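You operate a simulated robot arm through the tools that you are given. There is no shell and no other tool. Be economical: measure what you need, move in short steps, check, and stop when the job is done.

You are at the controls of a simulated robot arm. One attempt, no reset.

JOB
Take the double daisy and leave it in the dustpan. Put the big scoop on the clay saucer. Put the sanding block on top of the clear cover. Pull the table drawer open. Do these in any order. Set down upright: sanding block.

Only the result counts: the job must be done as asked and must still hold three seconds after the hand-in. Knocking over, shifting, dropping, spilling or breaking anything else fails it. A push-on lid holds only when it is set on centred and level and pressed home; a screw cap is set on level and turned clockwise until tight.

ROBOT AND FRAMES
A 7-joint arm with a two-finger parallel gripper on a trunk, on a base that drives. Base frame: it is fixed to the floor where the robot stands at the start and does not move with it; the origin is under the middle of the robot, x ahead of it, y to its left, z up. Units: m, rad, N and s.
With the tool pointing down near the work surface it reaches from about 0.16 to 0.42 m from the robot's upright axis, wherever it stands. Its first joint turns from -2.897 to 2.897 rad. Places, roughly: big scoop (9x8x24 cm) [0.2, -1.7, 1.2]; clay saucer (13x13x3 cm) [-0.2, 2.7, 0.9]; clear cover (24x17x10 cm) [-0.8, 2.4, 0.9]; double daisy (4x5x8 cm) [0.5, 0.1, 1.3]; dustpan (23x27x12 cm) [-2.2, 1.2, 0.4]; sanding block (9x6x6 cm) [0.9, -1.7, 0.6]; table drawer [-0.8, 2.4, 0.8]. Payload 3.4 kg.
The tool frame sits at the grasp point between the pads (the TCP): z along the fingers, y along the line on which they close. The tips reach 0.03 m beyond it. Largest opening 0.094 m; finger width 0.028, thickness 0.01; the body of the gripper, 0.05 by 0.096 m, starts 0.055 m behind the TCP.
Orientation is told as [roll, pitch, yaw] about the base's x, y, z axes, in that order, counted from this pose: with the fingers straight down and closing along the base's y, the tool's x points along the base's -x, its y along +y and its z along -z.

CONTROLS
- The arm moves only by the tool step_arm. Its argument "deltas" is one flat list of numbers, 7 for each row, row after row: the shift along the tool's x, y, z in m, then the turn, a rotation vector about the tool's x, y, z in rad, then the gripper command, from -1 (fully open) to 1 (shut), values between in proportion. In form: [dx, dy, dz, ax, ay, az, grip, dx, dy, dz, ax, ay, az, grip, ...]. A call has 1 to 8 rows; each row is the pose to reach, as a shift and turn from the pose commanded when the call began, along the tool's axes at that moment. Each row takes 0.2 s and may step no farther than 0.05 m and 0.15 rad from the row before; otherwise, or with a gripper value out of range, the whole call is refused. A pose out of reach is approached as far as the arm can. The call stops where the force on the tool passes 40 N (or 10 N more than at its start, if that is more) or the arm is blocked; 0.2 s more then pass. Each finger travels about 0.072 m/s and halts on what it meets, pressing with about 43 N; the grip force reading is that of the motor and also rises with nothing between the fingers. The clock runs only during rows and for 0.2 s after the last one: add rows that repeat a pose to give the fingers time. The reply holds the time, the measured pose of the TCP, the force on the tool along the base axes, the opening and the grip force, in the units named above and with some noise, with the torque about the TCP (base axes, N m) and any sound that the robot's microphone picked up.
- Cameras (640 x 400 px; columns grow to the right, rows downward): "scene" is now at [0.026, 0.1379, 1.6625]; the picture's right is [-0.27, -0.96, 0.00], its down [-0.61, 0.17, -0.77] and it looks along [0.75, -0.21, -0.63] (base axes); focal length 271 px, centre (320, 200). "wrist" rides on the gripper at [0.076, 0.014, -0.103] in the tool frame; the picture's right is [-0.18, 0.98, 0.00], its down [-0.75, -0.14, -0.64] and it looks along [-0.63, -0.12, 0.77] (tool axes); focal length 243 px, centre (320, 200). There is no depth. A picture from a camera that has moved, and an enlarged one, comes with that camera's place and axes in the base frame and with its lens. The place of the scene camera against the robot may be out by one fixed shift of up to 0.012 m in any direction.
- grab_frame(camera): a new picture of that camera. The clock stands still meanwhile.
- lift_body(by): slides the trunk up (or, below 0, down) by that many m; the arm and the scene camera ride with it, the base frame stays. It gives what a move gives, with no picture.
- roll_base(legs): drives the robot by 1 to 6 legs, each [ahead, left, turn to the left] in m, m and rad, along the robot's own axes; the way and the turn of a leg run together, so that a leg with both is an arc; at most 1.5 m and 3.142 rad a leg. The arm and the cameras ride along, it lands a little off, and it stops where it bumps. It gives what a move gives.
- turn_head(pan, tilt): turns the head with the scene camera to pan (to the left, within 2.705 rad either way) and tilt (down, from -0.506 to 1.204), counted from straight ahead of the robot. It gives what a move gives.
- close_up(camera, box): a new picture of the part [left, top, right, bottom] of that camera's present view, enlarged. The clock stands still meanwhile.
- sign_off(): hands the job in; it is judged then, once.

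Work in short steps. Places have to be worked out from the pictures, the camera data and where the tool is seen: move nearer, look again, correct. Check each grasp and each placing, and mend what went wrong. You have 165 turns and 112 pictures in all, those below and enlarged ones among them. Open the gripper and draw the arm clear of the work before you hand the job in, unless the task says otherwise; then end with one line.

The tools are called as a command line: name --argument value ..., lists and objects as JSON in quotes. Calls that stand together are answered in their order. step_arm: Moves the arm, as the interface text tells. Its arguments: {"type":"object","properties":{"deltas":{"type":"array"}},"required":["deltas"]} The other tools are called the same way: lift_body (by) slides the trunk up or down; roll_base (legs) drives the base; turn_head (pan, tilt) turns the head that bears the scene camera; grab_frame (camera) takes a picture; close_up (camera, box) takes an enlarged picture of a part of a camera's view; sign_off () hands the job in.

At the start:

```text
time_s: 0.0
eef_pos: [0.3458, -0.0046, 1.3809]
ee_rot: [-0.002, -0.002, 0.002]
force: [-0.7, -0.6, 0.8]
wrist_torque: [0.0, -0.03, -0.01]
opening: 0.0938
finger_force: 0.1
trunk travel left (down, up): [-0.325, 0.061]
robot x, y, heading: [-0.0002, 0.0054, -0.002]
head pan, tilt: [-0.274, 0.684]
```

scene: 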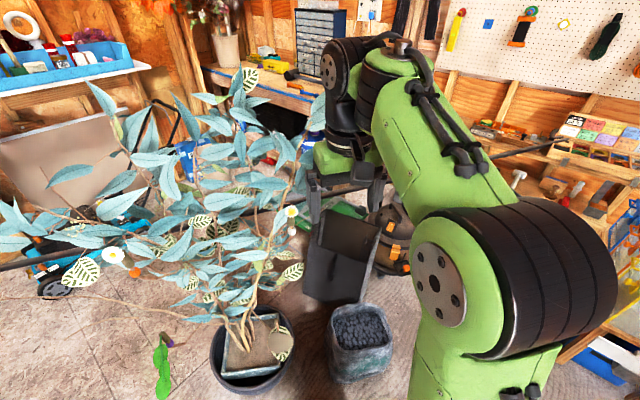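
wrist: 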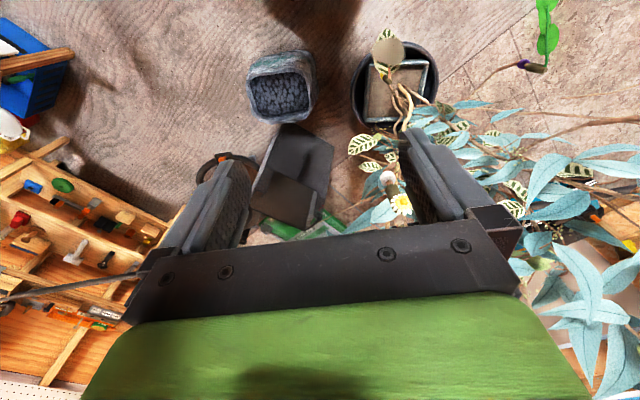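

I start by looking closely at the daisy in both cameras.

close_up --camera "scene" --box '[200, 160, 360, 300]'

close_up --camera "wrist" --box '[320, 100, 480, 260]'

```text
2.86 times, centred on (280, 230) of scene
camera zoom: at [0.026, 0.1379, 1.6625], right [-0.27, -0.96, 0.0], down [-0.61, 0.17, -0.77], along [0.75, -0.21, -0.63], focal length 773 px, centre (434, 114)
```

zoom: 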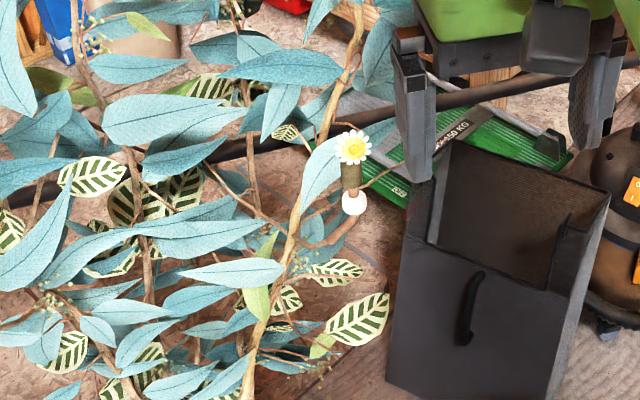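

```text
2.50 times, centred on (400, 180) of wrist
camera zoom: at [0.2692, 0.0084, 1.4843], right [0.18, 0.98, 0.0], down [0.75, -0.14, 0.64], along [0.63, -0.12, -0.77], focal length 606 px, centre (120, 250)
```

zoom: 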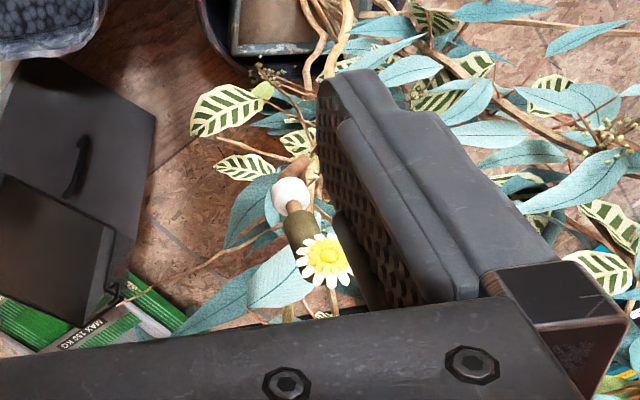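

close_up --camera "scene" --box '[262, 190, 318, 250]'

close_up --camera "wrist" --box '[370, 150, 430, 230]'

close_up --camera "scene" --box '[60, 210, 160, 300]'

```text
6.67 times, centred on (290, 220) of scene
camera zoom: at [0.026, 0.1379, 1.6625], right [-0.27, -0.96, 0.0], down [-0.61, 0.17, -0.77], along [0.75, -0.21, -0.63], focal length 1804 px, centre (520, 67)
```

zoom: 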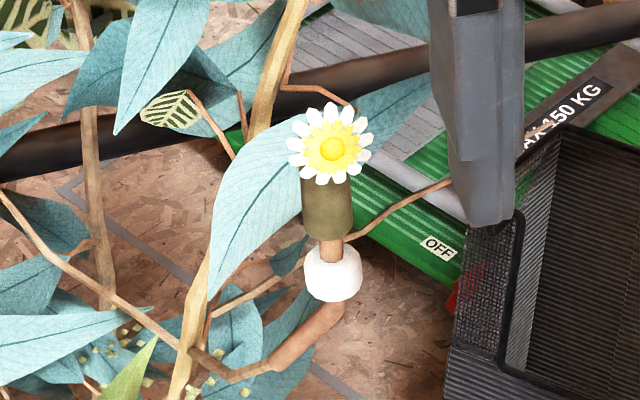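

```text
5.00 times, centred on (400, 190) of wrist
camera zoom: at [0.2692, 0.0084, 1.4843], right [0.18, 0.98, 0.0], down [0.75, -0.14, 0.64], along [0.63, -0.12, -0.77], focal length 1213 px, centre (-80, 250)
```

zoom: 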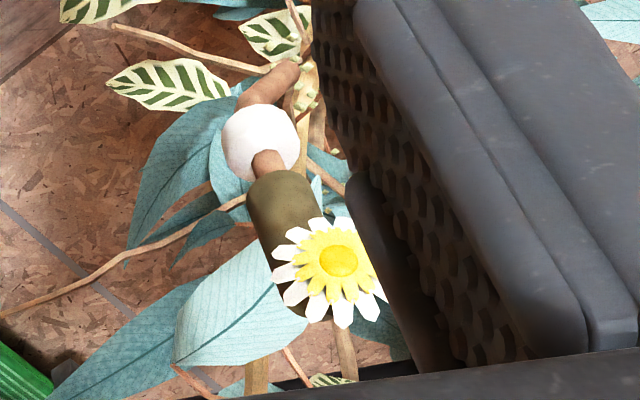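

```text
4.44 times, centred on (110, 255) of scene
camera zoom: at [0.026, 0.1379, 1.6625], right [-0.27, -0.96, 0.0], down [-0.61, 0.17, -0.77], along [0.75, -0.21, -0.63], focal length 1203 px, centre (1253, -44)
```

zoom: 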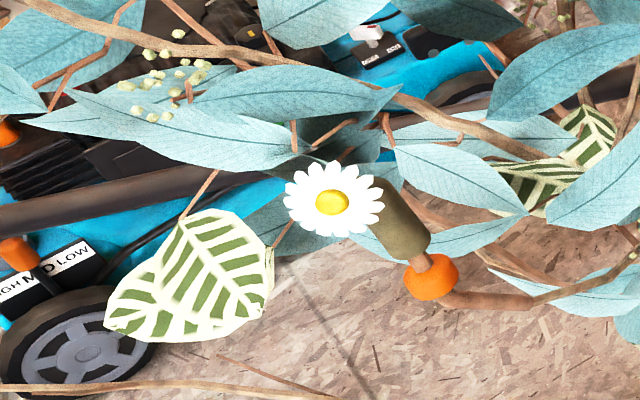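

The flower sits on a sleeve over a peg, at about [0.50, 0.075, 1.21]. I back the arm off and lower it to view the sleeve from another angle.

step_arm --deltas '[0.02, -0.04, 0.02, 0, 0, 0, -1, 0.04, -0.08, 0.04, 0, 0, 0, -1, 0.06, -0.12, 0.06, 0, 0, 0, -1, 0.07, -0.14, 0.09, 0, 0, 0, -1]'

grab_frame --camera "wrist"

close_up --camera "scene" --box '[262, 190, 318, 250]'

```text
time_s: 1.0
eef_pos: [0.2751, -0.1465, 1.2921]
ee_rot: [0.001, 0.0, 0.0]
force: [-0.3, 0.0, 0.8]
wrist_torque: [0.0, 0.0, -0.02]
opening: 0.094
finger_force: 0.0
trunk travel left (down, up): [-0.325, 0.061]
robot x, y, heading: [-0.0006, -0.0006, 0.003]
head pan, tilt: [-0.274, 0.684]
```

```text
104 pictures are left
camera wrist: at [0.1989, -0.1328, 1.3939], right [0.18, 0.98, 0.0], down [0.75, -0.14, 0.64], along [0.63, -0.12, -0.77], focal length 243 px, centre (320, 200)
```

wrist: 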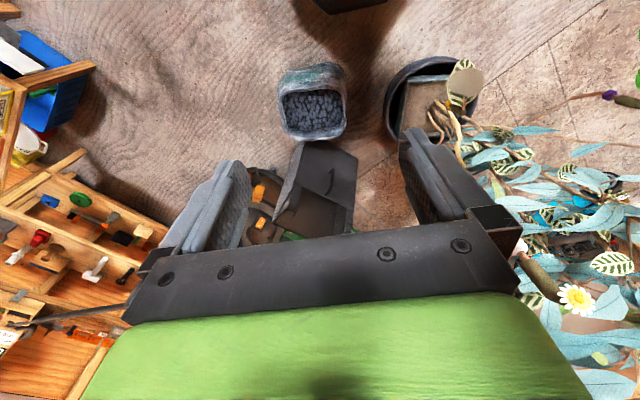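

```text
6.67 times, centred on (290, 220) of scene
camera zoom: at [0.0263, 0.1381, 1.6624], right [-0.27, -0.96, 0.0], down [-0.61, 0.17, -0.77], along [0.75, -0.21, -0.63], focal length 1804 px, centre (520, 67)
```

zoom: 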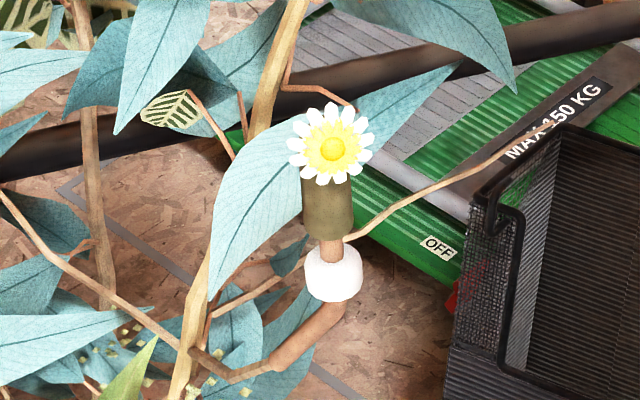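

close_up --camera "wrist" --box '[500, 220, 640, 340]'

```text
3.33 times, centred on (570, 280) of wrist
camera zoom: at [0.1989, -0.1328, 1.3939], right [0.18, 0.98, 0.0], down [0.75, -0.14, 0.64], along [0.63, -0.12, -0.77], focal length 809 px, centre (-513, -67)
```

zoom: 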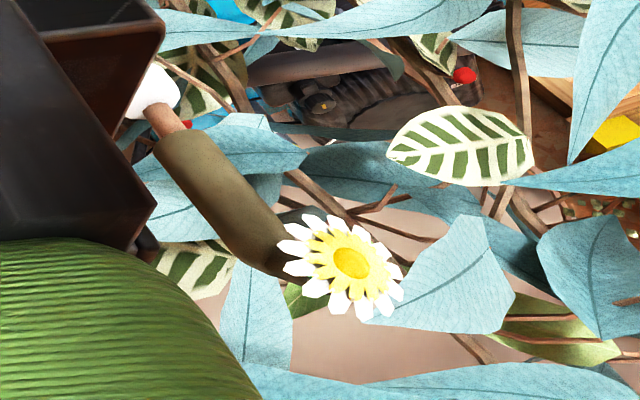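

From the two wrist views, the sleeve is vertical at about (0.484, 0.065), z 1.217–1.265, with the flower on its front top. I raise the arm and go to stand above it with the fingers partly open.

step_arm --deltas '[0, 0, -0.045, 0, 0, 0, -1, 0, 0, -0.09, 0, 0, 0, -1, -0.035, 0.035, -0.09, 0, 0, 0, -0.6, -0.07, 0.07, -0.09, 0, 0, 0, -0.17, -0.105, 0.105, -0.09, 0, 0, 0, -0.17, -0.14, 0.14, -0.09, 0, 0, 0, -0.17, -0.175, 0.175, -0.09, 0, 0, 0, -0.17, -0.208, 0.21, -0.09, 0, 0, 0, -0.17]'

grab_frame --camera "wrist"

grab_frame --camera "scene"

```text
time_s: 2.6
eef_pos: [0.4583, 0.0284, 1.3802]
ee_rot: [-0.003, -0.031, 0.011]
force: [27.9, 3.7, -36.4]
wrist_torque: [-0.58, 0.24, -0.38]
opening: 0.0549
finger_force: 0.1
out of reach, approached as far as the arm can: row 8
trunk travel left (down, up): [-0.325, 0.061]
robot x, y, heading: [-0.0011, 0.0014, 0.0]
head pan, tilt: [-0.274, 0.684]
stopped in row 8: the force on the tool passed its limit at 153 N (the readings are from after the stop); the commanded pose is now the measured one
```

```text
101 pictures are left
camera wrist: at [0.3787, 0.041, 1.4815], right [0.17, 0.98, 0.0], down [0.73, -0.13, 0.67], along [0.66, -0.11, -0.75], focal length 243 px, centre (320, 200)
```

wrist: 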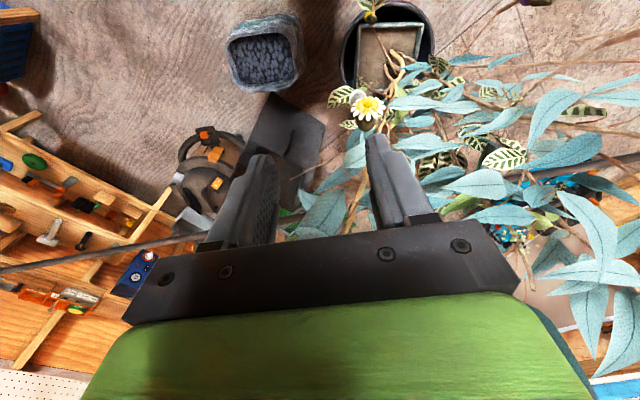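

```text
100 pictures are left
camera scene: at [0.0282, 0.1388, 1.6623], right [-0.27, -0.96, 0.0], down [-0.61, 0.17, -0.77], along [0.74, -0.21, -0.63], focal length 271 px, centre (320, 200)
```

scene: 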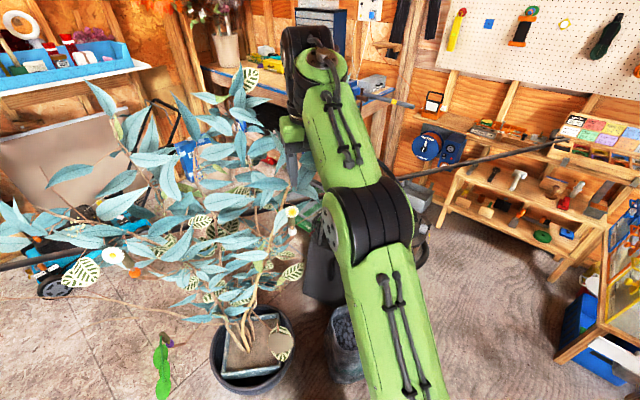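

The arm hit its reach limit, so I pull it back and drive the base ahead a little.

step_arm --deltas '[0.04, -0.01, 0, 0, 0.03, 0, -0.17, 0.08, -0.02, 0, 0, 0.03, 0, -0.17]'

roll_base --legs '[[0.12, 0, 0]]'

```text
time_s: 3.2
eef_pos: [0.373, 0.0071, 1.3813]
ee_rot: [0.0, 0.002, 0.014]
force: [0.2, 0.0, -0.7]
wrist_torque: [0.03, -0.06, 0.0]
opening: 0.055
finger_force: 0.1
trunk travel left (down, up): [-0.325, 0.061]
robot x, y, heading: [0.0014, 0.0039, -0.002]
head pan, tilt: [-0.274, 0.684]
```

```text
time_s: 4.5
eef_pos: [0.4932, 0.0072, 1.3813]
ee_rot: [-0.003, 0.005, 0.013]
force: [0.7, 0.3, -0.5]
wrist_torque: [-0.01, 0.02, -0.04]
opening: 0.0549
finger_force: 0.1
trunk travel left (down, up): [-0.325, 0.061]
robot x, y, heading: [0.1168, 0.002, 0.001]
head pan, tilt: [-0.274, 0.684]
```

Now I shift left over the sleeve and look.

step_arm --deltas '[0, 0.04, 0, 0, 0, 0, -0.17, 0.003, 0.059, 0.03, 0, 0, 0, -0.17, 0.003, 0.059, 0.03, 0, 0, 0, -0.17]'

grab_frame --camera "wrist"

grab_frame --camera "scene"

```text
time_s: 5.3
eef_pos: [0.4874, 0.0677, 1.3529]
ee_rot: [-0.001, 0.005, 0.013]
force: [-0.5, 0.3, 0.8]
wrist_torque: [-0.01, 0.0, -0.04]
opening: 0.055
finger_force: 0.0
trunk travel left (down, up): [-0.325, 0.061]
robot x, y, heading: [0.1208, -0.0, -0.001]
head pan, tilt: [-0.274, 0.684]
```

```text
99 pictures are left
camera wrist: at [0.4116, 0.0803, 1.4554], right [0.17, 0.98, 0.0], down [0.76, -0.13, 0.64], along [0.63, -0.11, -0.77], focal length 243 px, centre (320, 200)
```

wrist: 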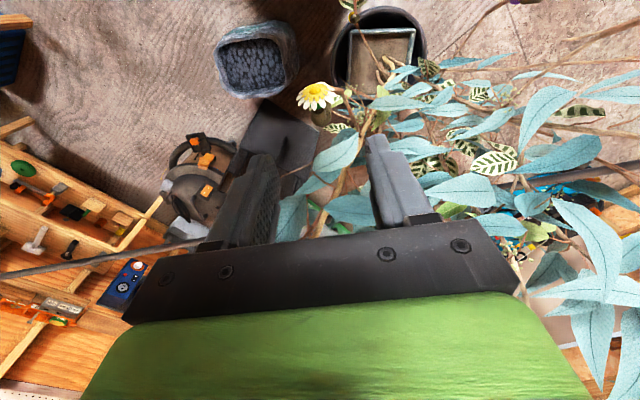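

```text
98 pictures are left
camera scene: at [0.143, 0.1378, 1.6625], right [-0.27, -0.96, 0.0], down [-0.61, 0.17, -0.77], along [0.75, -0.21, -0.63], focal length 271 px, centre (320, 200)
```

scene: 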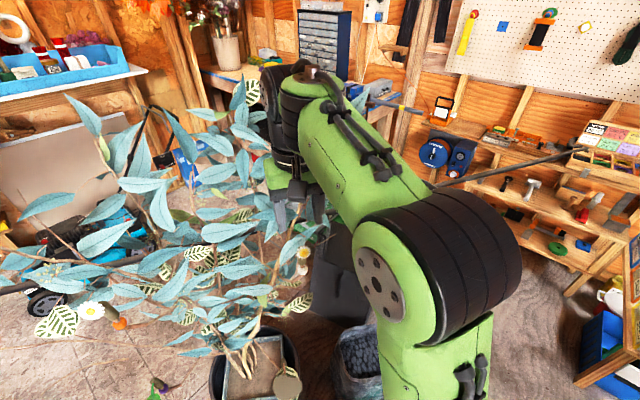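

close_up --camera "wrist" --box '[280, 70, 380, 160]'

close_up --camera "scene" --box '[250, 180, 350, 300]'

```text
4.44 times, centred on (330, 115) of wrist
camera zoom: at [0.4116, 0.0803, 1.4554], right [0.17, 0.98, 0.0], down [0.76, -0.13, 0.64], along [0.63, -0.11, -0.77], focal length 1078 px, centre (276, 578)
```

zoom: 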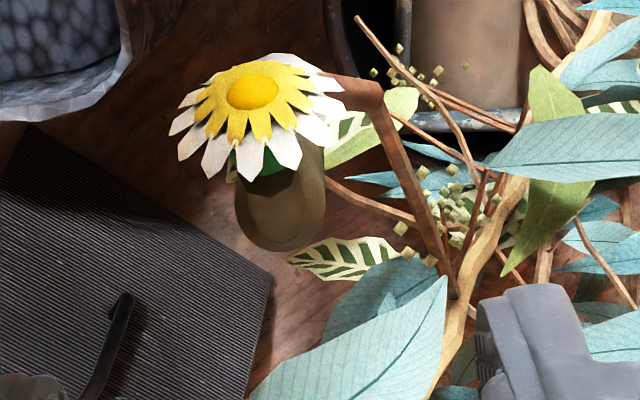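

```text
3.33 times, centred on (300, 240) of scene
camera zoom: at [0.143, 0.1378, 1.6625], right [-0.27, -0.96, 0.0], down [-0.61, 0.17, -0.77], along [0.75, -0.21, -0.63], focal length 902 px, centre (387, 67)
```

zoom: 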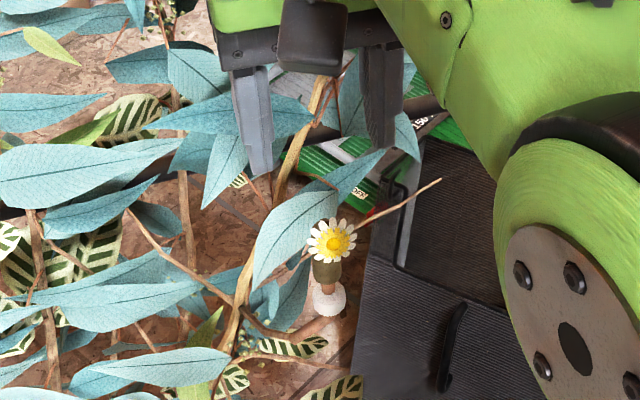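

The olive tube may be a fixed socket with the flower's stem inside. So I grip the head and stem region (about x 0.463, y 0.068, z 1.276), which works either way. Descending.

step_arm --deltas '[0.024, 0, 0, 0, 0, 0, -0.17, 0.024, 0, 0.04, 0, 0, 0, -0.17, 0.024, 0, 0.07, 0, 0, 0, -0.17]'

close_up --camera "wrist" --box '[200, 80, 440, 240]'

close_up --camera "scene" --box '[250, 180, 350, 300]'

```text
time_s: 6.1
eef_pos: [0.4645, 0.0661, 1.2832]
ee_rot: [-0.002, 0.003, 0.014]
force: [0.1, 1.3, -0.8]
wrist_torque: [0.03, 0.02, -0.01]
opening: 0.0551
finger_force: 0.1
trunk travel left (down, up): [-0.325, 0.061]
robot x, y, heading: [0.1151, 0.0016, 0.001]
head pan, tilt: [-0.274, 0.684]
```

```text
2.50 times, centred on (320, 160) of wrist
camera zoom: at [0.3885, 0.0796, 1.3857], right [0.17, 0.98, 0.0], down [0.76, -0.13, 0.64], along [0.63, -0.11, -0.77], focal length 606 px, centre (320, 300)
```

zoom: 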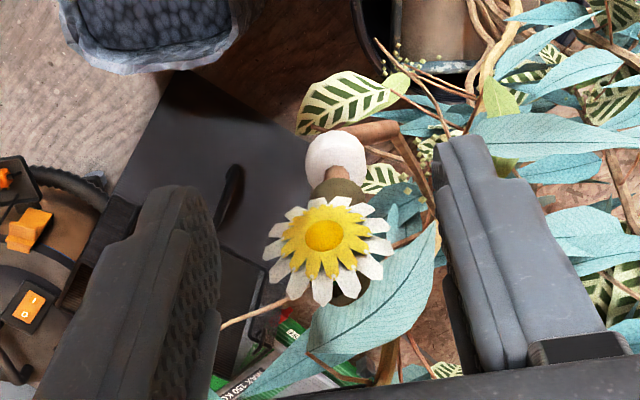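

```text
3.33 times, centred on (300, 240) of scene
camera zoom: at [0.143, 0.1378, 1.6625], right [-0.27, -0.96, 0.0], down [-0.61, 0.17, -0.77], along [0.75, -0.21, -0.63], focal length 902 px, centre (387, 67)
```

zoom: 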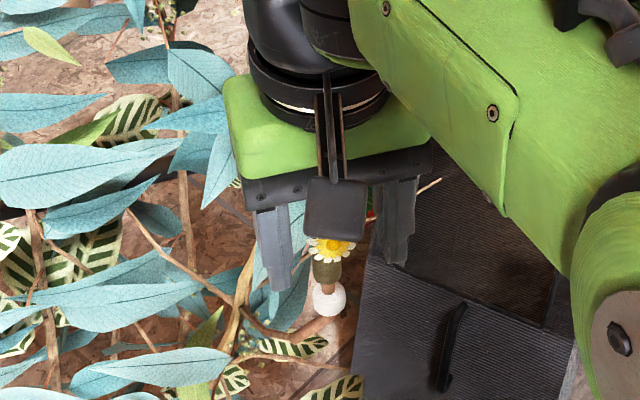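

The flower head is at (0.459, 0.068, 1.279), well between the fingers. I lower 6 mm and close.

step_arm --deltas '[0.001, 0.002, 0.007, 0, 0, 0, -0.17, 0.001, 0.002, 0.007, 0, 0, 0, 0.5, 0.001, 0.002, 0.007, 0, 0, 0, 1, 0.001, 0.002, 0.007, 0, 0, 0, 1, 0.001, 0.002, 0.007, 0, 0, 0, 1]'

close_up --camera "wrist" --box '[200, 80, 440, 240]'

```text
time_s: 7.3
eef_pos: [0.4638, 0.0681, 1.2756]
ee_rot: [-0.003, 0.005, 0.013]
force: [-0.1, 0.6, -0.5]
wrist_torque: [0.01, -0.03, 0.0]
opening: 0.0369
finger_force: 43.1
trunk travel left (down, up): [-0.325, 0.061]
robot x, y, heading: [0.116, -0.0021, -0.001]
head pan, tilt: [-0.274, 0.684]
```

```text
2.50 times, centred on (320, 160) of wrist
camera zoom: at [0.3876, 0.081, 1.3781], right [0.17, 0.98, 0.0], down [0.76, -0.13, 0.64], along [0.63, -0.11, -0.77], focal length 606 px, centre (320, 300)
```

zoom: 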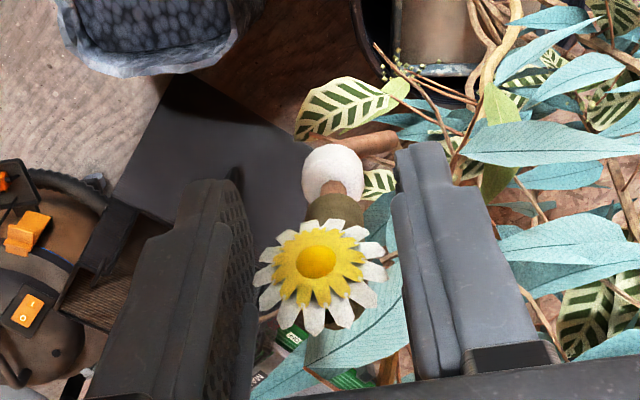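

Gripped at 37 mm with no side force. I lift straight up.

step_arm --deltas '[0, 0, -0.01, 0, 0, 0, 1, 0, 0, -0.02, 0, 0, 0, 1, 0, 0, -0.035, 0, 0, 0, 1, 0, 0, -0.055, 0, 0, 0, 1, 0, 0, -0.08, 0, 0, 0, 1, 0, 0, -0.105, 0, 0, 0, 1]'

close_up --camera "wrist" --box '[200, 80, 440, 240]'

close_up --camera "scene" --box '[240, 140, 360, 300]'

```text
time_s: 8.7
eef_pos: [0.4645, 0.0682, 1.3798]
ee_rot: [-0.003, 0.008, 0.012]
force: [-0.2, 0.4, 0.9]
wrist_torque: [-0.03, 0.02, 0.01]
opening: 0.037
finger_force: 43.2
trunk travel left (down, up): [-0.325, 0.061]
robot x, y, heading: [0.1194, 0.001, 0.003]
head pan, tilt: [-0.274, 0.684]
```

```text
2.50 times, centred on (320, 160) of wrist
camera zoom: at [0.3891, 0.0812, 1.4825], right [0.17, 0.99, 0.0], down [0.76, -0.13, 0.64], along [0.63, -0.11, -0.77], focal length 606 px, centre (320, 300)
```

zoom: 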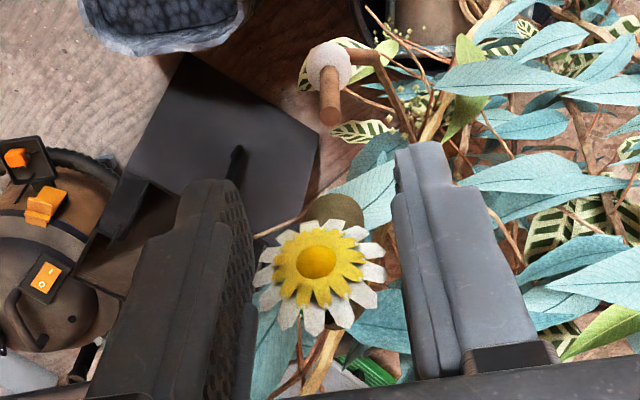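

```text
2.50 times, centred on (300, 220) of scene
camera zoom: at [0.1434, 0.1378, 1.6625], right [-0.27, -0.96, 0.0], down [-0.61, 0.17, -0.77], along [0.75, -0.21, -0.63], focal length 677 px, centre (370, 150)
```

zoom: 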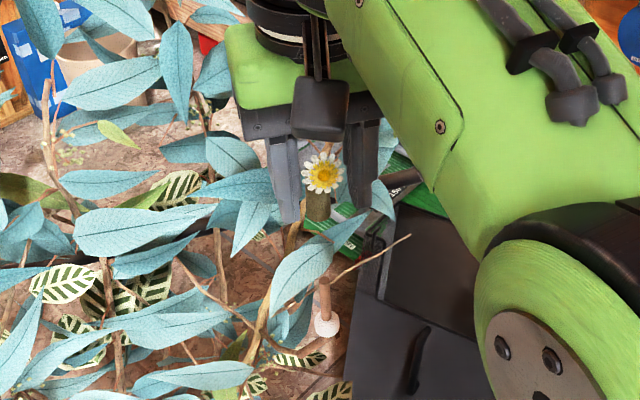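

The daisy with its sleeve came off the peg cleanly. I draw the arm in, back off, and look around for the route to the dustpan.

step_arm --deltas '[0.03, -0.02, -0.01, 0, 0, 0, 1, 0.065, -0.04, -0.01, 0, 0, 0, 1, 0.1, -0.06, -0.01, 0, 0, 0, 1]'

roll_base --legs '[[-0.2, 0, 0]]'

turn_head --pan 2.5 --tilt 0.5

grab_frame --camera "scene"

turn_head --pan 1.4 --tilt 0.5

grab_frame --camera "scene"

```text
time_s: 9.5
eef_pos: [0.3639, 0.0062, 1.3915]
ee_rot: [0.0, 0.003, 0.012]
force: [0.0, -0.1, 0.4]
wrist_torque: [-0.02, -0.03, -0.02]
opening: 0.0368
finger_force: 42.6
trunk travel left (down, up): [-0.325, 0.061]
robot x, y, heading: [0.1199, -0.0037, 0.002]
head pan, tilt: [-0.274, 0.684]
```

```text
time_s: 11.1
eef_pos: [0.1641, 0.0059, 1.3901]
ee_rot: [-0.001, 0.007, 0.007]
force: [0.5, -0.2, -0.6]
wrist_torque: [0.02, -0.01, -0.01]
opening: 0.0371
finger_force: 43.1
trunk travel left (down, up): [-0.325, 0.061]
robot x, y, heading: [-0.079, 0.0019, -0.003]
head pan, tilt: [-0.274, 0.684]
```

```text
time_s: 13.5
eef_pos: [0.1655, 0.0061, 1.3903]
ee_rot: [-0.001, 0.006, 0.01]
force: [-0.6, 1.0, 0.4]
wrist_torque: [-0.01, 0.03, -0.03]
opening: 0.0373
finger_force: 42.9
trunk travel left (down, up): [-0.325, 0.061]
robot x, y, heading: [-0.0789, 0.0013, -0.005]
head pan, tilt: [2.499, 0.499]
```

```text
90 pictures are left
camera scene: at [-0.2121, 0.2163, 1.6789], right [0.6, 0.8, 0.0], down [0.38, -0.29, -0.88], along [-0.7, 0.53, -0.48], focal length 271 px, centre (320, 200)
```

scene: 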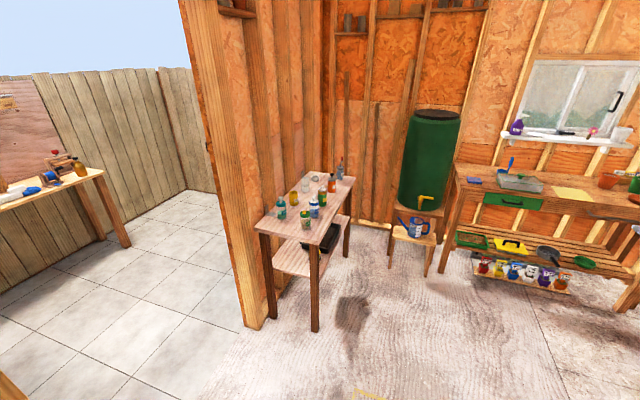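

```text
time_s: 14.8
eef_pos: [0.1661, 0.0066, 1.3911]
ee_rot: [-0.003, 0.005, 0.009]
force: [-0.5, 1.1, 0.5]
wrist_torque: [0.02, -0.01, 0.0]
opening: 0.0367
finger_force: 42.7
trunk travel left (down, up): [-0.325, 0.061]
robot x, y, heading: [-0.0838, -0.0025, -0.005]
head pan, tilt: [1.4, 0.499]
```

```text
89 pictures are left
camera scene: at [-0.1237, 0.2512, 1.6789], right [0.98, -0.17, 0.0], down [-0.08, -0.47, -0.88], along [0.15, 0.86, -0.48], focal length 271 px, centre (320, 200)
```

scene: 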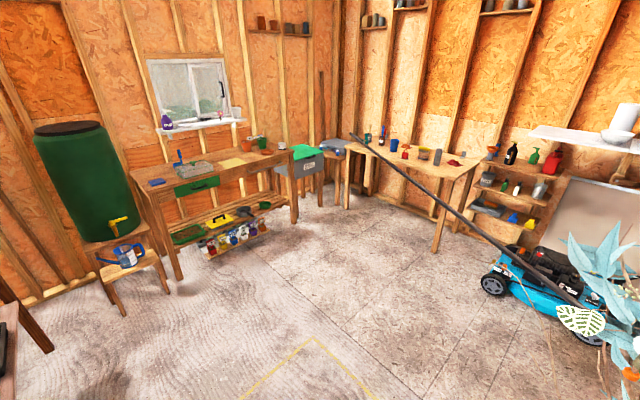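

close_up --camera "scene" --box '[130, 120, 350, 270]'

turn_head --pan 2.5 --tilt 0.5

close_up --camera "scene" --box '[230, 140, 380, 340]'

```text
2.67 times, centred on (240, 195) of scene
camera zoom: at [-0.1237, 0.2512, 1.6789], right [0.98, -0.17, 0.0], down [-0.08, -0.47, -0.88], along [0.15, 0.86, -0.48], focal length 722 px, centre (533, 213)
```

zoom: 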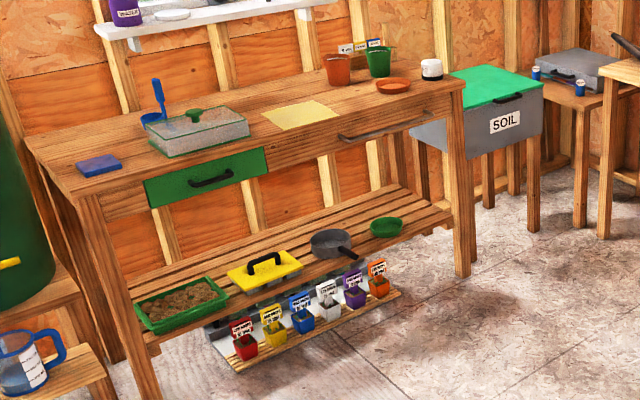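

```text
time_s: 16.2
eef_pos: [0.1651, 0.0062, 1.3903]
ee_rot: [-0.003, 0.005, 0.007]
force: [0.0, -0.9, -0.3]
wrist_torque: [-0.03, 0.0, 0.0]
opening: 0.0372
finger_force: 42.4
trunk travel left (down, up): [-0.325, 0.061]
robot x, y, heading: [-0.0834, -0.0032, -0.003]
head pan, tilt: [2.499, 0.499]
```

```text
2.00 times, centred on (305, 240) of scene
camera zoom: at [-0.212, 0.2164, 1.6789], right [0.6, 0.8, 0.0], down [0.38, -0.29, -0.88], along [-0.7, 0.53, -0.48], focal length 541 px, centre (350, 120)
```

zoom: 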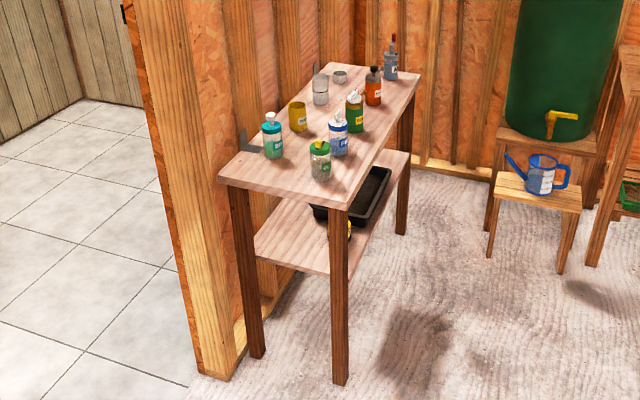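

close_up --camera "scene" --box '[275, 210, 355, 270]'

turn_head --pan -2.6 --tilt 0.5

grab_frame --camera "scene"

turn_head --pan -1.5 --tilt 0.4

grab_frame --camera "scene"

```text
6.67 times, centred on (315, 240) of scene
camera zoom: at [-0.212, 0.2164, 1.6789], right [0.6, 0.8, 0.0], down [0.38, -0.29, -0.88], along [-0.7, 0.53, -0.48], focal length 1804 px, centre (353, -67)
```

zoom: 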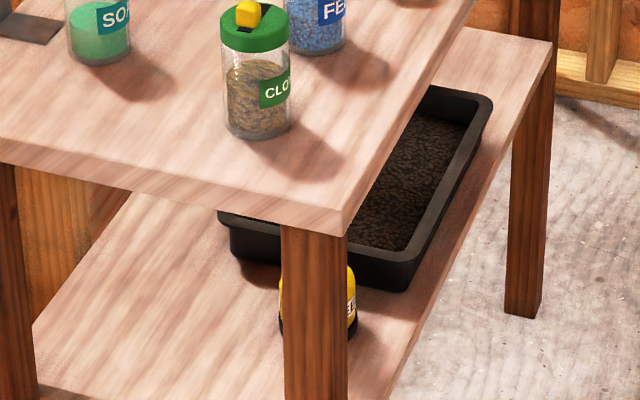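

```text
time_s: 20.2
eef_pos: [0.1651, 0.0065, 1.3898]
ee_rot: [-0.001, 0.006, 0.009]
force: [-0.5, 0.4, -0.2]
wrist_torque: [0.04, -0.02, -0.02]
opening: 0.0372
finger_force: 43.1
trunk travel left (down, up): [-0.325, 0.061]
robot x, y, heading: [-0.0842, 0.0002, -0.006]
head pan, tilt: [-2.601, 0.499]
```

```text
85 pictures are left
camera scene: at [-0.2175, 0.1149, 1.6789], right [-0.51, 0.86, 0.0], down [0.41, 0.25, -0.88], along [-0.75, -0.45, -0.48], focal length 271 px, centre (320, 200)
```

scene: 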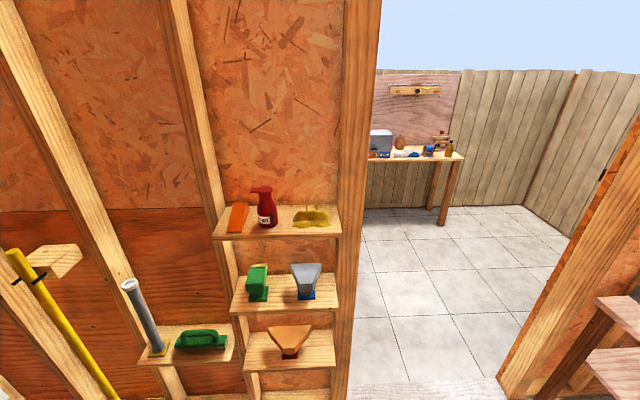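

```text
time_s: 21.5
eef_pos: [0.1652, 0.0064, 1.3903]
ee_rot: [-0.001, 0.005, 0.008]
force: [0.5, -0.1, -1.0]
wrist_torque: [-0.02, -0.01, -0.02]
opening: 0.037
finger_force: 43.1
trunk travel left (down, up): [-0.325, 0.061]
robot x, y, heading: [-0.0809, -0.0022, -0.006]
head pan, tilt: [-1.499, 0.4]
```

```text
84 pictures are left
camera scene: at [-0.1332, 0.0691, 1.688], right [-1.0, -0.07, 0.0], down [-0.03, 0.39, -0.92], along [0.06, -0.92, -0.39], focal length 271 px, centre (320, 200)
```

scene: 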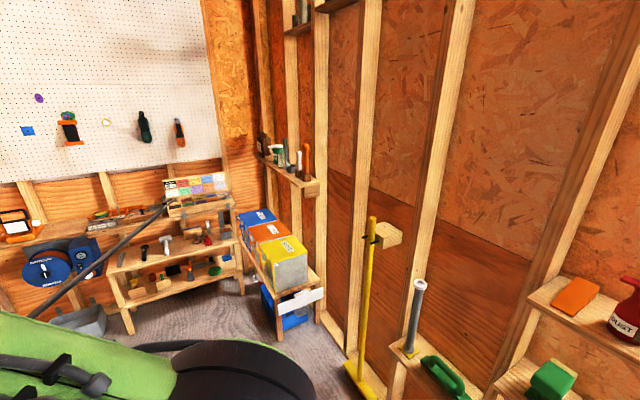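

The dustpan must lie outside, behind the right-hand wall of the doorway (gap about 0.87 m between posts at (-1.04,-0.17) and (-1.47,0.58)). I drive to a spot square in front of the door, turn to face it and look.

roll_base --legs '[[-0.39, 0.655, 0], [0, 0, -2.615]]'

turn_head --pan 0.25 --tilt 0.6

grab_frame --camera "scene"

```text
time_s: 31.7
eef_pos: [-0.6869, 0.5091, 1.3896]
ee_rot: [-0.002, 0.004, -2.557]
force: [-0.2, 0.1, -0.2]
wrist_torque: [-0.01, 0.04, -0.01]
opening: 0.037
finger_force: 43.6
trunk travel left (down, up): [-0.325, 0.061]
robot x, y, heading: [-0.4832, 0.6479, -2.566]
head pan, tilt: [-1.499, 0.4]
```

```text
time_s: 33.5
eef_pos: [-0.6882, 0.509, 1.3905]
ee_rot: [0.0, 0.004, -2.556]
force: [-0.7, 0.1, 0.3]
wrist_torque: [-0.02, -0.02, 0.0]
opening: 0.037
finger_force: 43.3
trunk travel left (down, up): [-0.325, 0.061]
robot x, y, heading: [-0.4861, 0.6507, -2.569]
head pan, tilt: [0.25, 0.6]
```

```text
83 pictures are left
camera scene: at [-0.4074, 0.4988, 1.6698], right [-0.73, 0.68, 0.0], down [0.38, 0.41, -0.83], along [-0.56, -0.6, -0.56], focal length 271 px, centre (320, 200)
```

scene: 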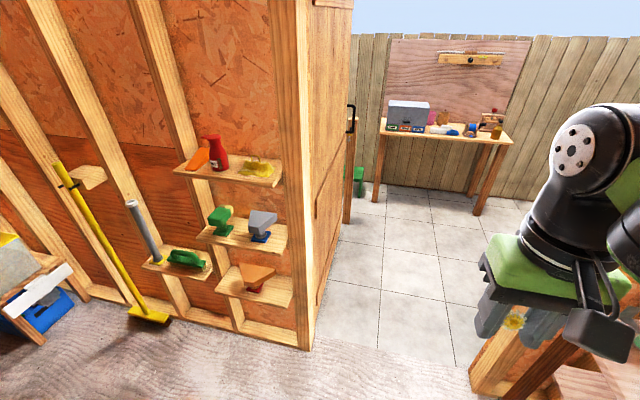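

The doorway is lined up with my heading, so I drive through it in two legs.

roll_base --legs '[[0, -0.01, -0.02], [0.8, -0.02, 0], [0.76, 0, 0]]'

turn_head --pan -1.4 --tilt 0.6

grab_frame --camera "scene"

```text
time_s: 41.9
eef_pos: [-2.0474, -0.2807, 1.39]
ee_rot: [-0.001, 0.005, -2.59]
force: [0.0, -0.3, -0.6]
wrist_torque: [0.01, 0.0, -0.02]
opening: 0.037
finger_force: 43.0
trunk travel left (down, up): [-0.325, 0.061]
robot x, y, heading: [-1.838, -0.1459, -2.599]
head pan, tilt: [0.25, 0.6]
```

```text
time_s: 43.6
eef_pos: [-2.0466, -0.2807, 1.3896]
ee_rot: [-0.002, 0.004, -2.59]
force: [-0.1, -0.3, 0.5]
wrist_torque: [0.02, 0.01, 0.01]
opening: 0.0367
finger_force: 43.5
trunk travel left (down, up): [-0.325, 0.061]
robot x, y, heading: [-1.8364, -0.1455, -2.601]
head pan, tilt: [-1.4, 0.6]
```

```text
82 pictures are left
camera scene: at [-1.7628, -0.1703, 1.6698], right [0.76, 0.65, 0.0], down [0.37, -0.43, -0.83], along [-0.54, 0.62, -0.56], focal length 271 px, centre (320, 200)
```

scene: 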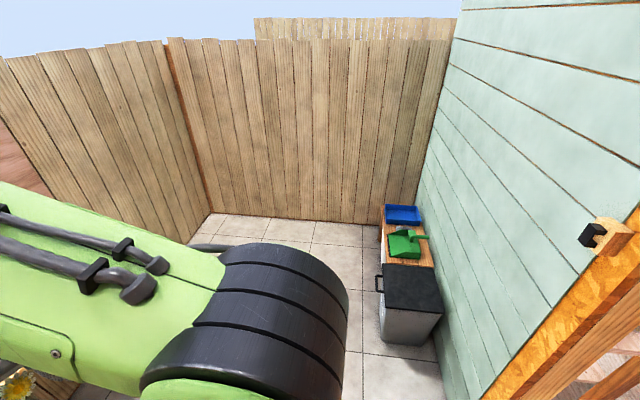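

close_up --camera "scene" --box '[360, 190, 460, 350]'

```text
2.50 times, centred on (410, 270) of scene
camera zoom: at [-1.7628, -0.1703, 1.6698], right [0.76, 0.65, 0.0], down [0.37, -0.43, -0.83], along [-0.54, 0.62, -0.56], focal length 677 px, centre (95, 25)
```

zoom: 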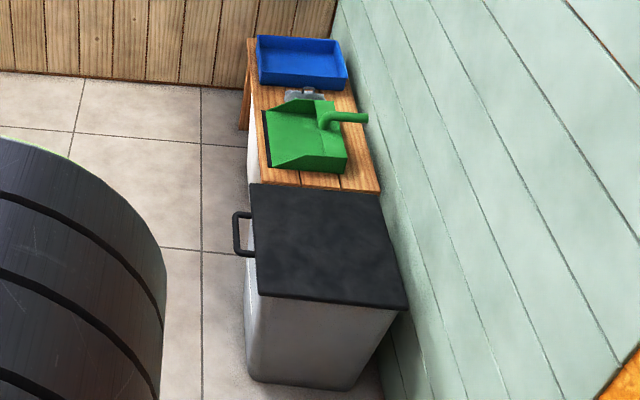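

The green dustpan is at about (-2.20, 1.19) on a low bench by the outer wall. I turn to face the wall and move along outside it, keeping clear of the bin.

roll_base --legs '[[0, 0, 3.14], [-0.39, 0.87, 0]]'

turn_head --pan 0.3 --tilt 0.9

grab_frame --camera "scene"

```text
time_s: 55.9
eef_pos: [-2.423, 0.5167, 1.391]
ee_rot: [-0.002, 0.005, 0.572]
force: [-0.3, -0.2, -1.1]
wrist_torque: [-0.03, -0.01, -0.01]
opening: 0.037
finger_force: 43.2
trunk travel left (down, up): [-0.325, 0.061]
robot x, y, heading: [-2.6295, 0.3782, 0.566]
head pan, tilt: [-1.4, 0.6]
```

```text
time_s: 57.6
eef_pos: [-2.4222, 0.5162, 1.3896]
ee_rot: [-0.001, 0.006, 0.574]
force: [0.7, 0.0, -1.2]
wrist_torque: [-0.01, -0.01, 0.0]
opening: 0.0369
finger_force: 43.3
trunk travel left (down, up): [-0.325, 0.061]
robot x, y, heading: [-2.6319, 0.3802, 0.558]
head pan, tilt: [0.3, 0.901]
```

```text
80 pictures are left
camera scene: at [-2.7079, 0.5413, 1.645], right [0.76, -0.65, 0.0], down [-0.51, -0.59, -0.62], along [0.41, 0.47, -0.78], focal length 271 px, centre (320, 200)
```

scene: 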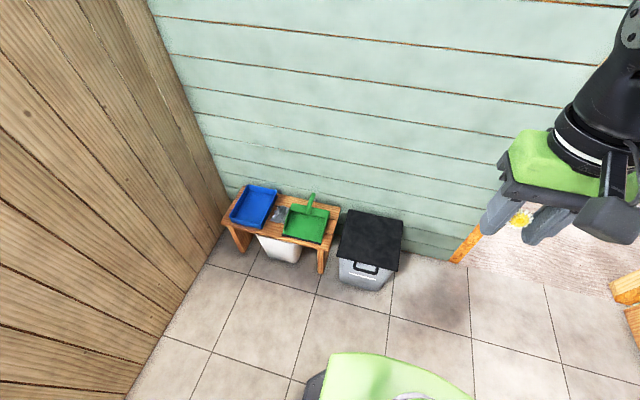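

roll_base --legs '[[0, 0.477, 0], [0.33, 0, 0]]'

turn_head --pan 0.3 --tilt 1.0

grab_frame --camera "scene"

grab_frame --camera "wrist"

```text
time_s: 62.3
eef_pos: [-2.3998, 1.1031, 1.3905]
ee_rot: [-0.002, 0.006, 0.592]
force: [0.8, -0.1, 0.2]
wrist_torque: [-0.01, 0.01, 0.01]
opening: 0.0369
finger_force: 42.8
trunk travel left (down, up): [-0.325, 0.061]
robot x, y, heading: [-2.6016, 0.9642, 0.581]
head pan, tilt: [0.3, 0.901]
```

```text
time_s: 63.0
eef_pos: [-2.4008, 1.1024, 1.3906]
ee_rot: [-0.003, 0.006, 0.592]
force: [0.2, 0.7, -0.9]
wrist_torque: [0.0, 0.0, -0.01]
opening: 0.0369
finger_force: 43.0
trunk travel left (down, up): [-0.325, 0.061]
robot x, y, heading: [-2.6029, 0.9621, 0.585]
head pan, tilt: [0.3, 1.0]
```

```text
79 pictures are left
camera scene: at [-2.6906, 1.1187, 1.6378], right [0.77, -0.64, 0.0], down [-0.54, -0.65, -0.54], along [0.34, 0.42, -0.84], focal length 271 px, centre (320, 200)
```

scene: 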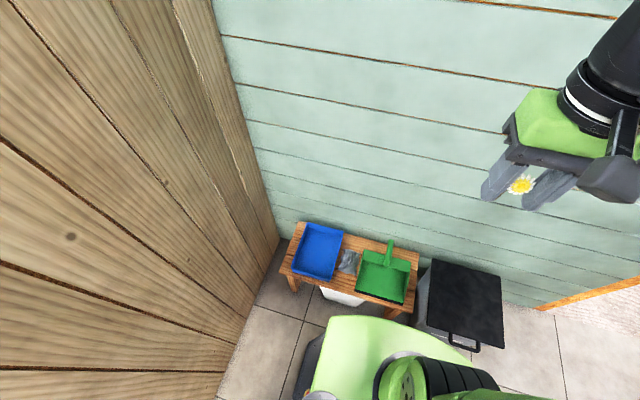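

```text
78 pictures are left
camera wrist: at [-2.472, 1.0719, 1.4937], right [-0.4, 0.92, 0.0], down [0.71, 0.31, 0.64], along [0.59, 0.25, -0.77], focal length 243 px, centre (320, 200)
```

wrist: 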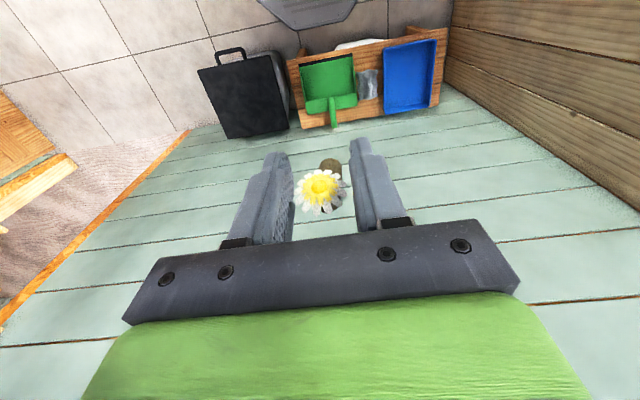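

I lower the trunk fully and creep 4 cm ahead so the pan comes into reach.

lift_body --by -0.32

roll_base --legs '[[0.04, 0, 0]]'

grab_frame --camera "wrist"

grab_frame --camera "scene"

```text
time_s: 66.1
eef_pos: [-2.4012, 1.1027, 1.0718]
ee_rot: [-0.002, 0.005, 0.592]
force: [0.0, -0.3, -0.8]
wrist_torque: [0.02, 0.0, 0.01]
opening: 0.0369
finger_force: 42.5
trunk travel left (down, up): [-0.005, 0.381]
robot x, y, heading: [-2.6089, 0.9608, 0.582]
head pan, tilt: [0.3, 1.0]
```

```text
time_s: 67.0
eef_pos: [-2.3682, 1.1244, 1.0711]
ee_rot: [-0.001, 0.007, 0.592]
force: [-0.2, 0.8, -1.3]
wrist_torque: [-0.04, 0.03, -0.02]
opening: 0.0368
finger_force: 43.0
trunk travel left (down, up): [-0.005, 0.381]
robot x, y, heading: [-2.5763, 0.9821, 0.581]
head pan, tilt: [0.3, 1.0]
```

```text
77 pictures are left
camera wrist: at [-2.4383, 1.094, 1.1738], right [-0.4, 0.92, 0.0], down [0.71, 0.31, 0.64], along [0.59, 0.25, -0.77], focal length 243 px, centre (320, 200)
```

wrist: 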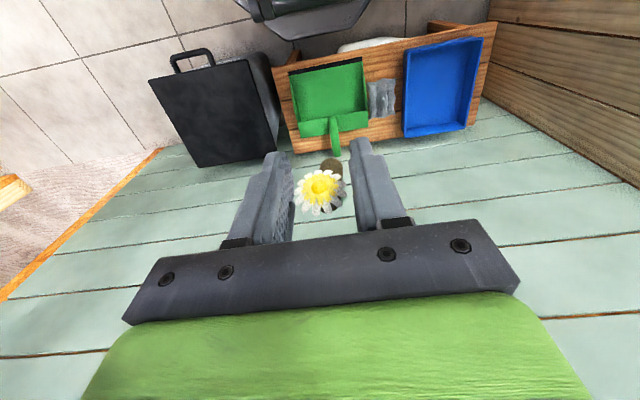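

```text
76 pictures are left
camera scene: at [-2.6568, 1.1407, 1.318], right [0.77, -0.64, 0.0], down [-0.54, -0.65, -0.54], along [0.34, 0.42, -0.84], focal length 271 px, centre (320, 200)
```

scene: 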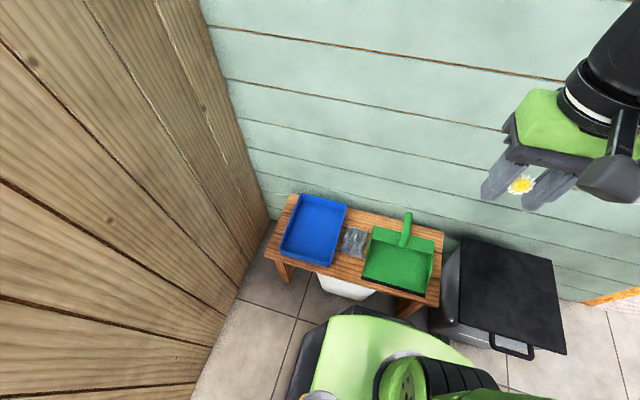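

The pan's lip is at about (-2.32, 1.17, 0.40) and its floor runs about 13 cm back to the hood. I lower the arm and tilt the fingers 45° forward, so the daisy lies down inside pointing at the hood.

step_arm --deltas '[-0.006, 0.001, 0.048, 0, -0.098, 0, 1, -0.012, 0.002, 0.096, 0, -0.196, 0, 1, -0.018, 0.003, 0.144, 0, -0.294, 0, 1, -0.024, 0.004, 0.192, 0, -0.392, 0, 1, -0.03, 0.005, 0.24, 0, -0.49, 0, 1, -0.036, 0.006, 0.288, 0, -0.588, 0, 1, -0.042, 0.007, 0.336, 0, -0.686, 0, 1, -0.048, 0.008, 0.384, 0, -0.785, 0, 1]'

grab_frame --camera "wrist"

grab_frame --camera "scene"

```text
time_s: 68.8
eef_pos: [-2.2563, 1.2328, 0.7278]
ee_rot: [-0.002, -0.768, 0.593]
force: [-0.2, 0.4, 0.4]
wrist_torque: [-0.03, 0.02, 0.0]
opening: 0.0371
finger_force: 42.8
out of reach, approached as far as the arm can: row 5, 6, 7, 8
trunk travel left (down, up): [-0.005, 0.381]
robot x, y, heading: [-2.5724, 0.984, 0.581]
head pan, tilt: [0.3, 1.0]
```

```text
75 pictures are left
camera wrist: at [-2.3697, 1.1732, 0.7484], right [-0.44, 0.89, 0.13], down [0.16, -0.06, 0.99], along [0.89, 0.45, -0.11], focal length 243 px, centre (320, 200)
```

wrist: 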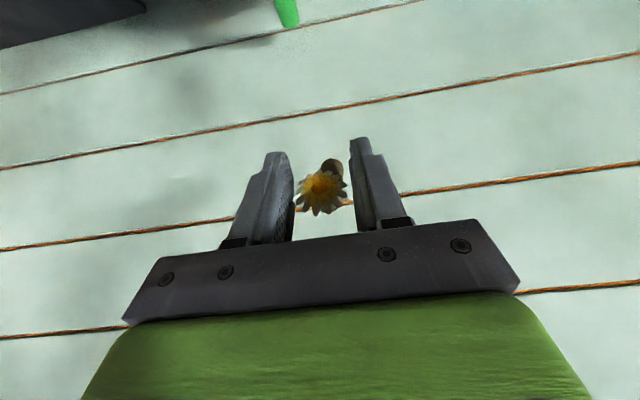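

```text
74 pictures are left
camera scene: at [-2.6579, 1.1419, 1.3178], right [0.77, -0.64, 0.0], down [-0.54, -0.65, -0.54], along [0.34, 0.42, -0.84], focal length 271 px, centre (320, 200)
```

scene: 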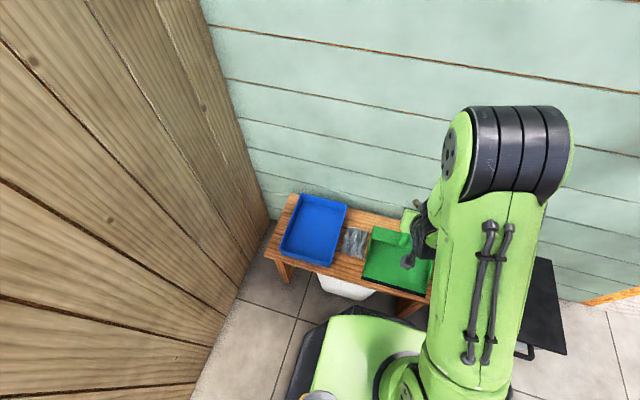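

The tilted pose runs out of reach low down, so I straighten the tool to vertical before descending.

step_arm --deltas '[0.006, 0, -0.006, 0, 0.13, 0, 1, 0.012, 0, -0.012, 0, 0.26, 0, 1, 0.018, 0, -0.018, 0, 0.39, 0, 1, 0.024, 0, -0.024, 0, 0.52, 0, 1, 0.03, 0, -0.03, 0, 0.65, 0, 1, 0.036, 0, -0.036, 0, 0.768, 0, 1]'

```text
time_s: 70.2
eef_pos: [-2.2988, 1.2036, 0.7288]
ee_rot: [-0.002, -0.01, 0.593]
force: [0.0, 0.4, 0.0]
wrist_torque: [0.0, 0.0, -0.02]
opening: 0.0368
finger_force: 42.6
trunk travel left (down, up): [-0.005, 0.381]
robot x, y, heading: [-2.5721, 0.985, 0.578]
head pan, tilt: [0.3, 1.0]
```

step_arm --deltas '[-0.01, 0, 0.045, 0, 0, 0, 1, -0.02, -0.005, 0.09, 0, 0, 0, 1, -0.03, -0.01, 0.135, 0, 0, 0, 1]'

grab_frame --camera "wrist"

```text
time_s: 71.0
eef_pos: [-2.2649, 1.2133, 0.5941]
ee_rot: [-0.002, -0.012, 0.591]
force: [-0.8, -0.3, -0.2]
wrist_torque: [-0.01, -0.02, -0.02]
opening: 0.0369
finger_force: 43.1
trunk travel left (down, up): [-0.005, 0.381]
robot x, y, heading: [-2.5718, 0.9835, 0.581]
head pan, tilt: [0.3, 1.0]
```

```text
73 pictures are left
camera wrist: at [-2.338, 1.181, 0.6953], right [-0.39, 0.92, 0.0], down [0.7, 0.3, 0.65], along [0.6, 0.26, -0.76], focal length 243 px, centre (320, 200)
```

wrist: 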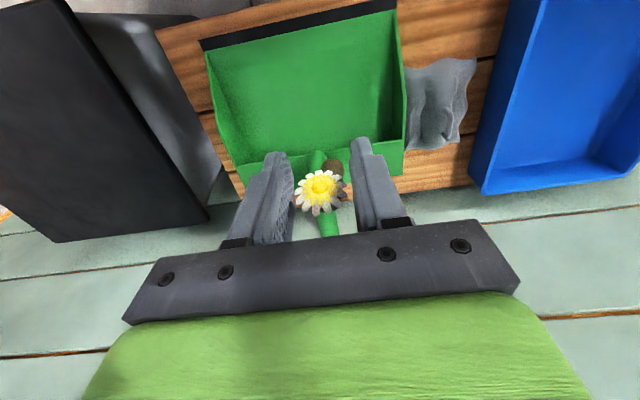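

The pan is an open tray with its floor running from (-2.31, 1.17) to the back wall at (-2.18, 1.25). I go down toward its back half until it touches.

step_arm --deltas '[-0.015, -0.003, 0.04, 0, 0, 0, 1, -0.025, -0.006, 0.075, 0, 0, 0, 1, -0.025, -0.006, 0.095, 0, 0, 0, 1, -0.025, -0.006, 0.105, 0, 0, 0, 1]'

grab_frame --camera "wrist"

```text
time_s: 72.0
eef_pos: [-2.2389, 1.2232, 0.4871]
ee_rot: [-0.002, -0.012, 0.592]
force: [-0.4, 0.4, 0.0]
wrist_torque: [0.02, -0.02, -0.02]
opening: 0.0368
finger_force: 43.6
trunk travel left (down, up): [-0.005, 0.381]
robot x, y, heading: [-2.5704, 0.9799, 0.578]
head pan, tilt: [0.3, 1.0]
```

```text
72 pictures are left
camera wrist: at [-2.3125, 1.1914, 0.5893], right [-0.39, 0.92, 0.0], down [0.7, 0.3, 0.65], along [0.6, 0.26, -0.76], focal length 243 px, centre (320, 200)
```

wrist: 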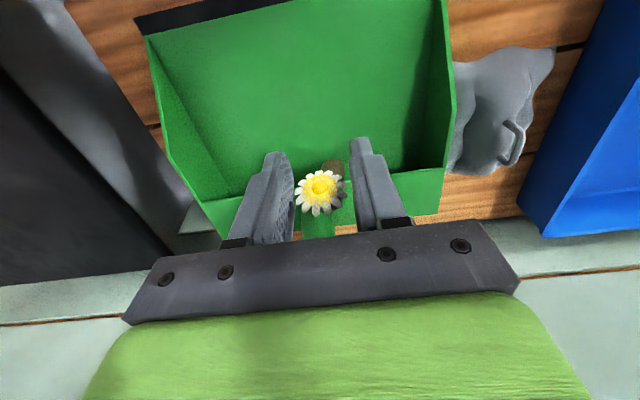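

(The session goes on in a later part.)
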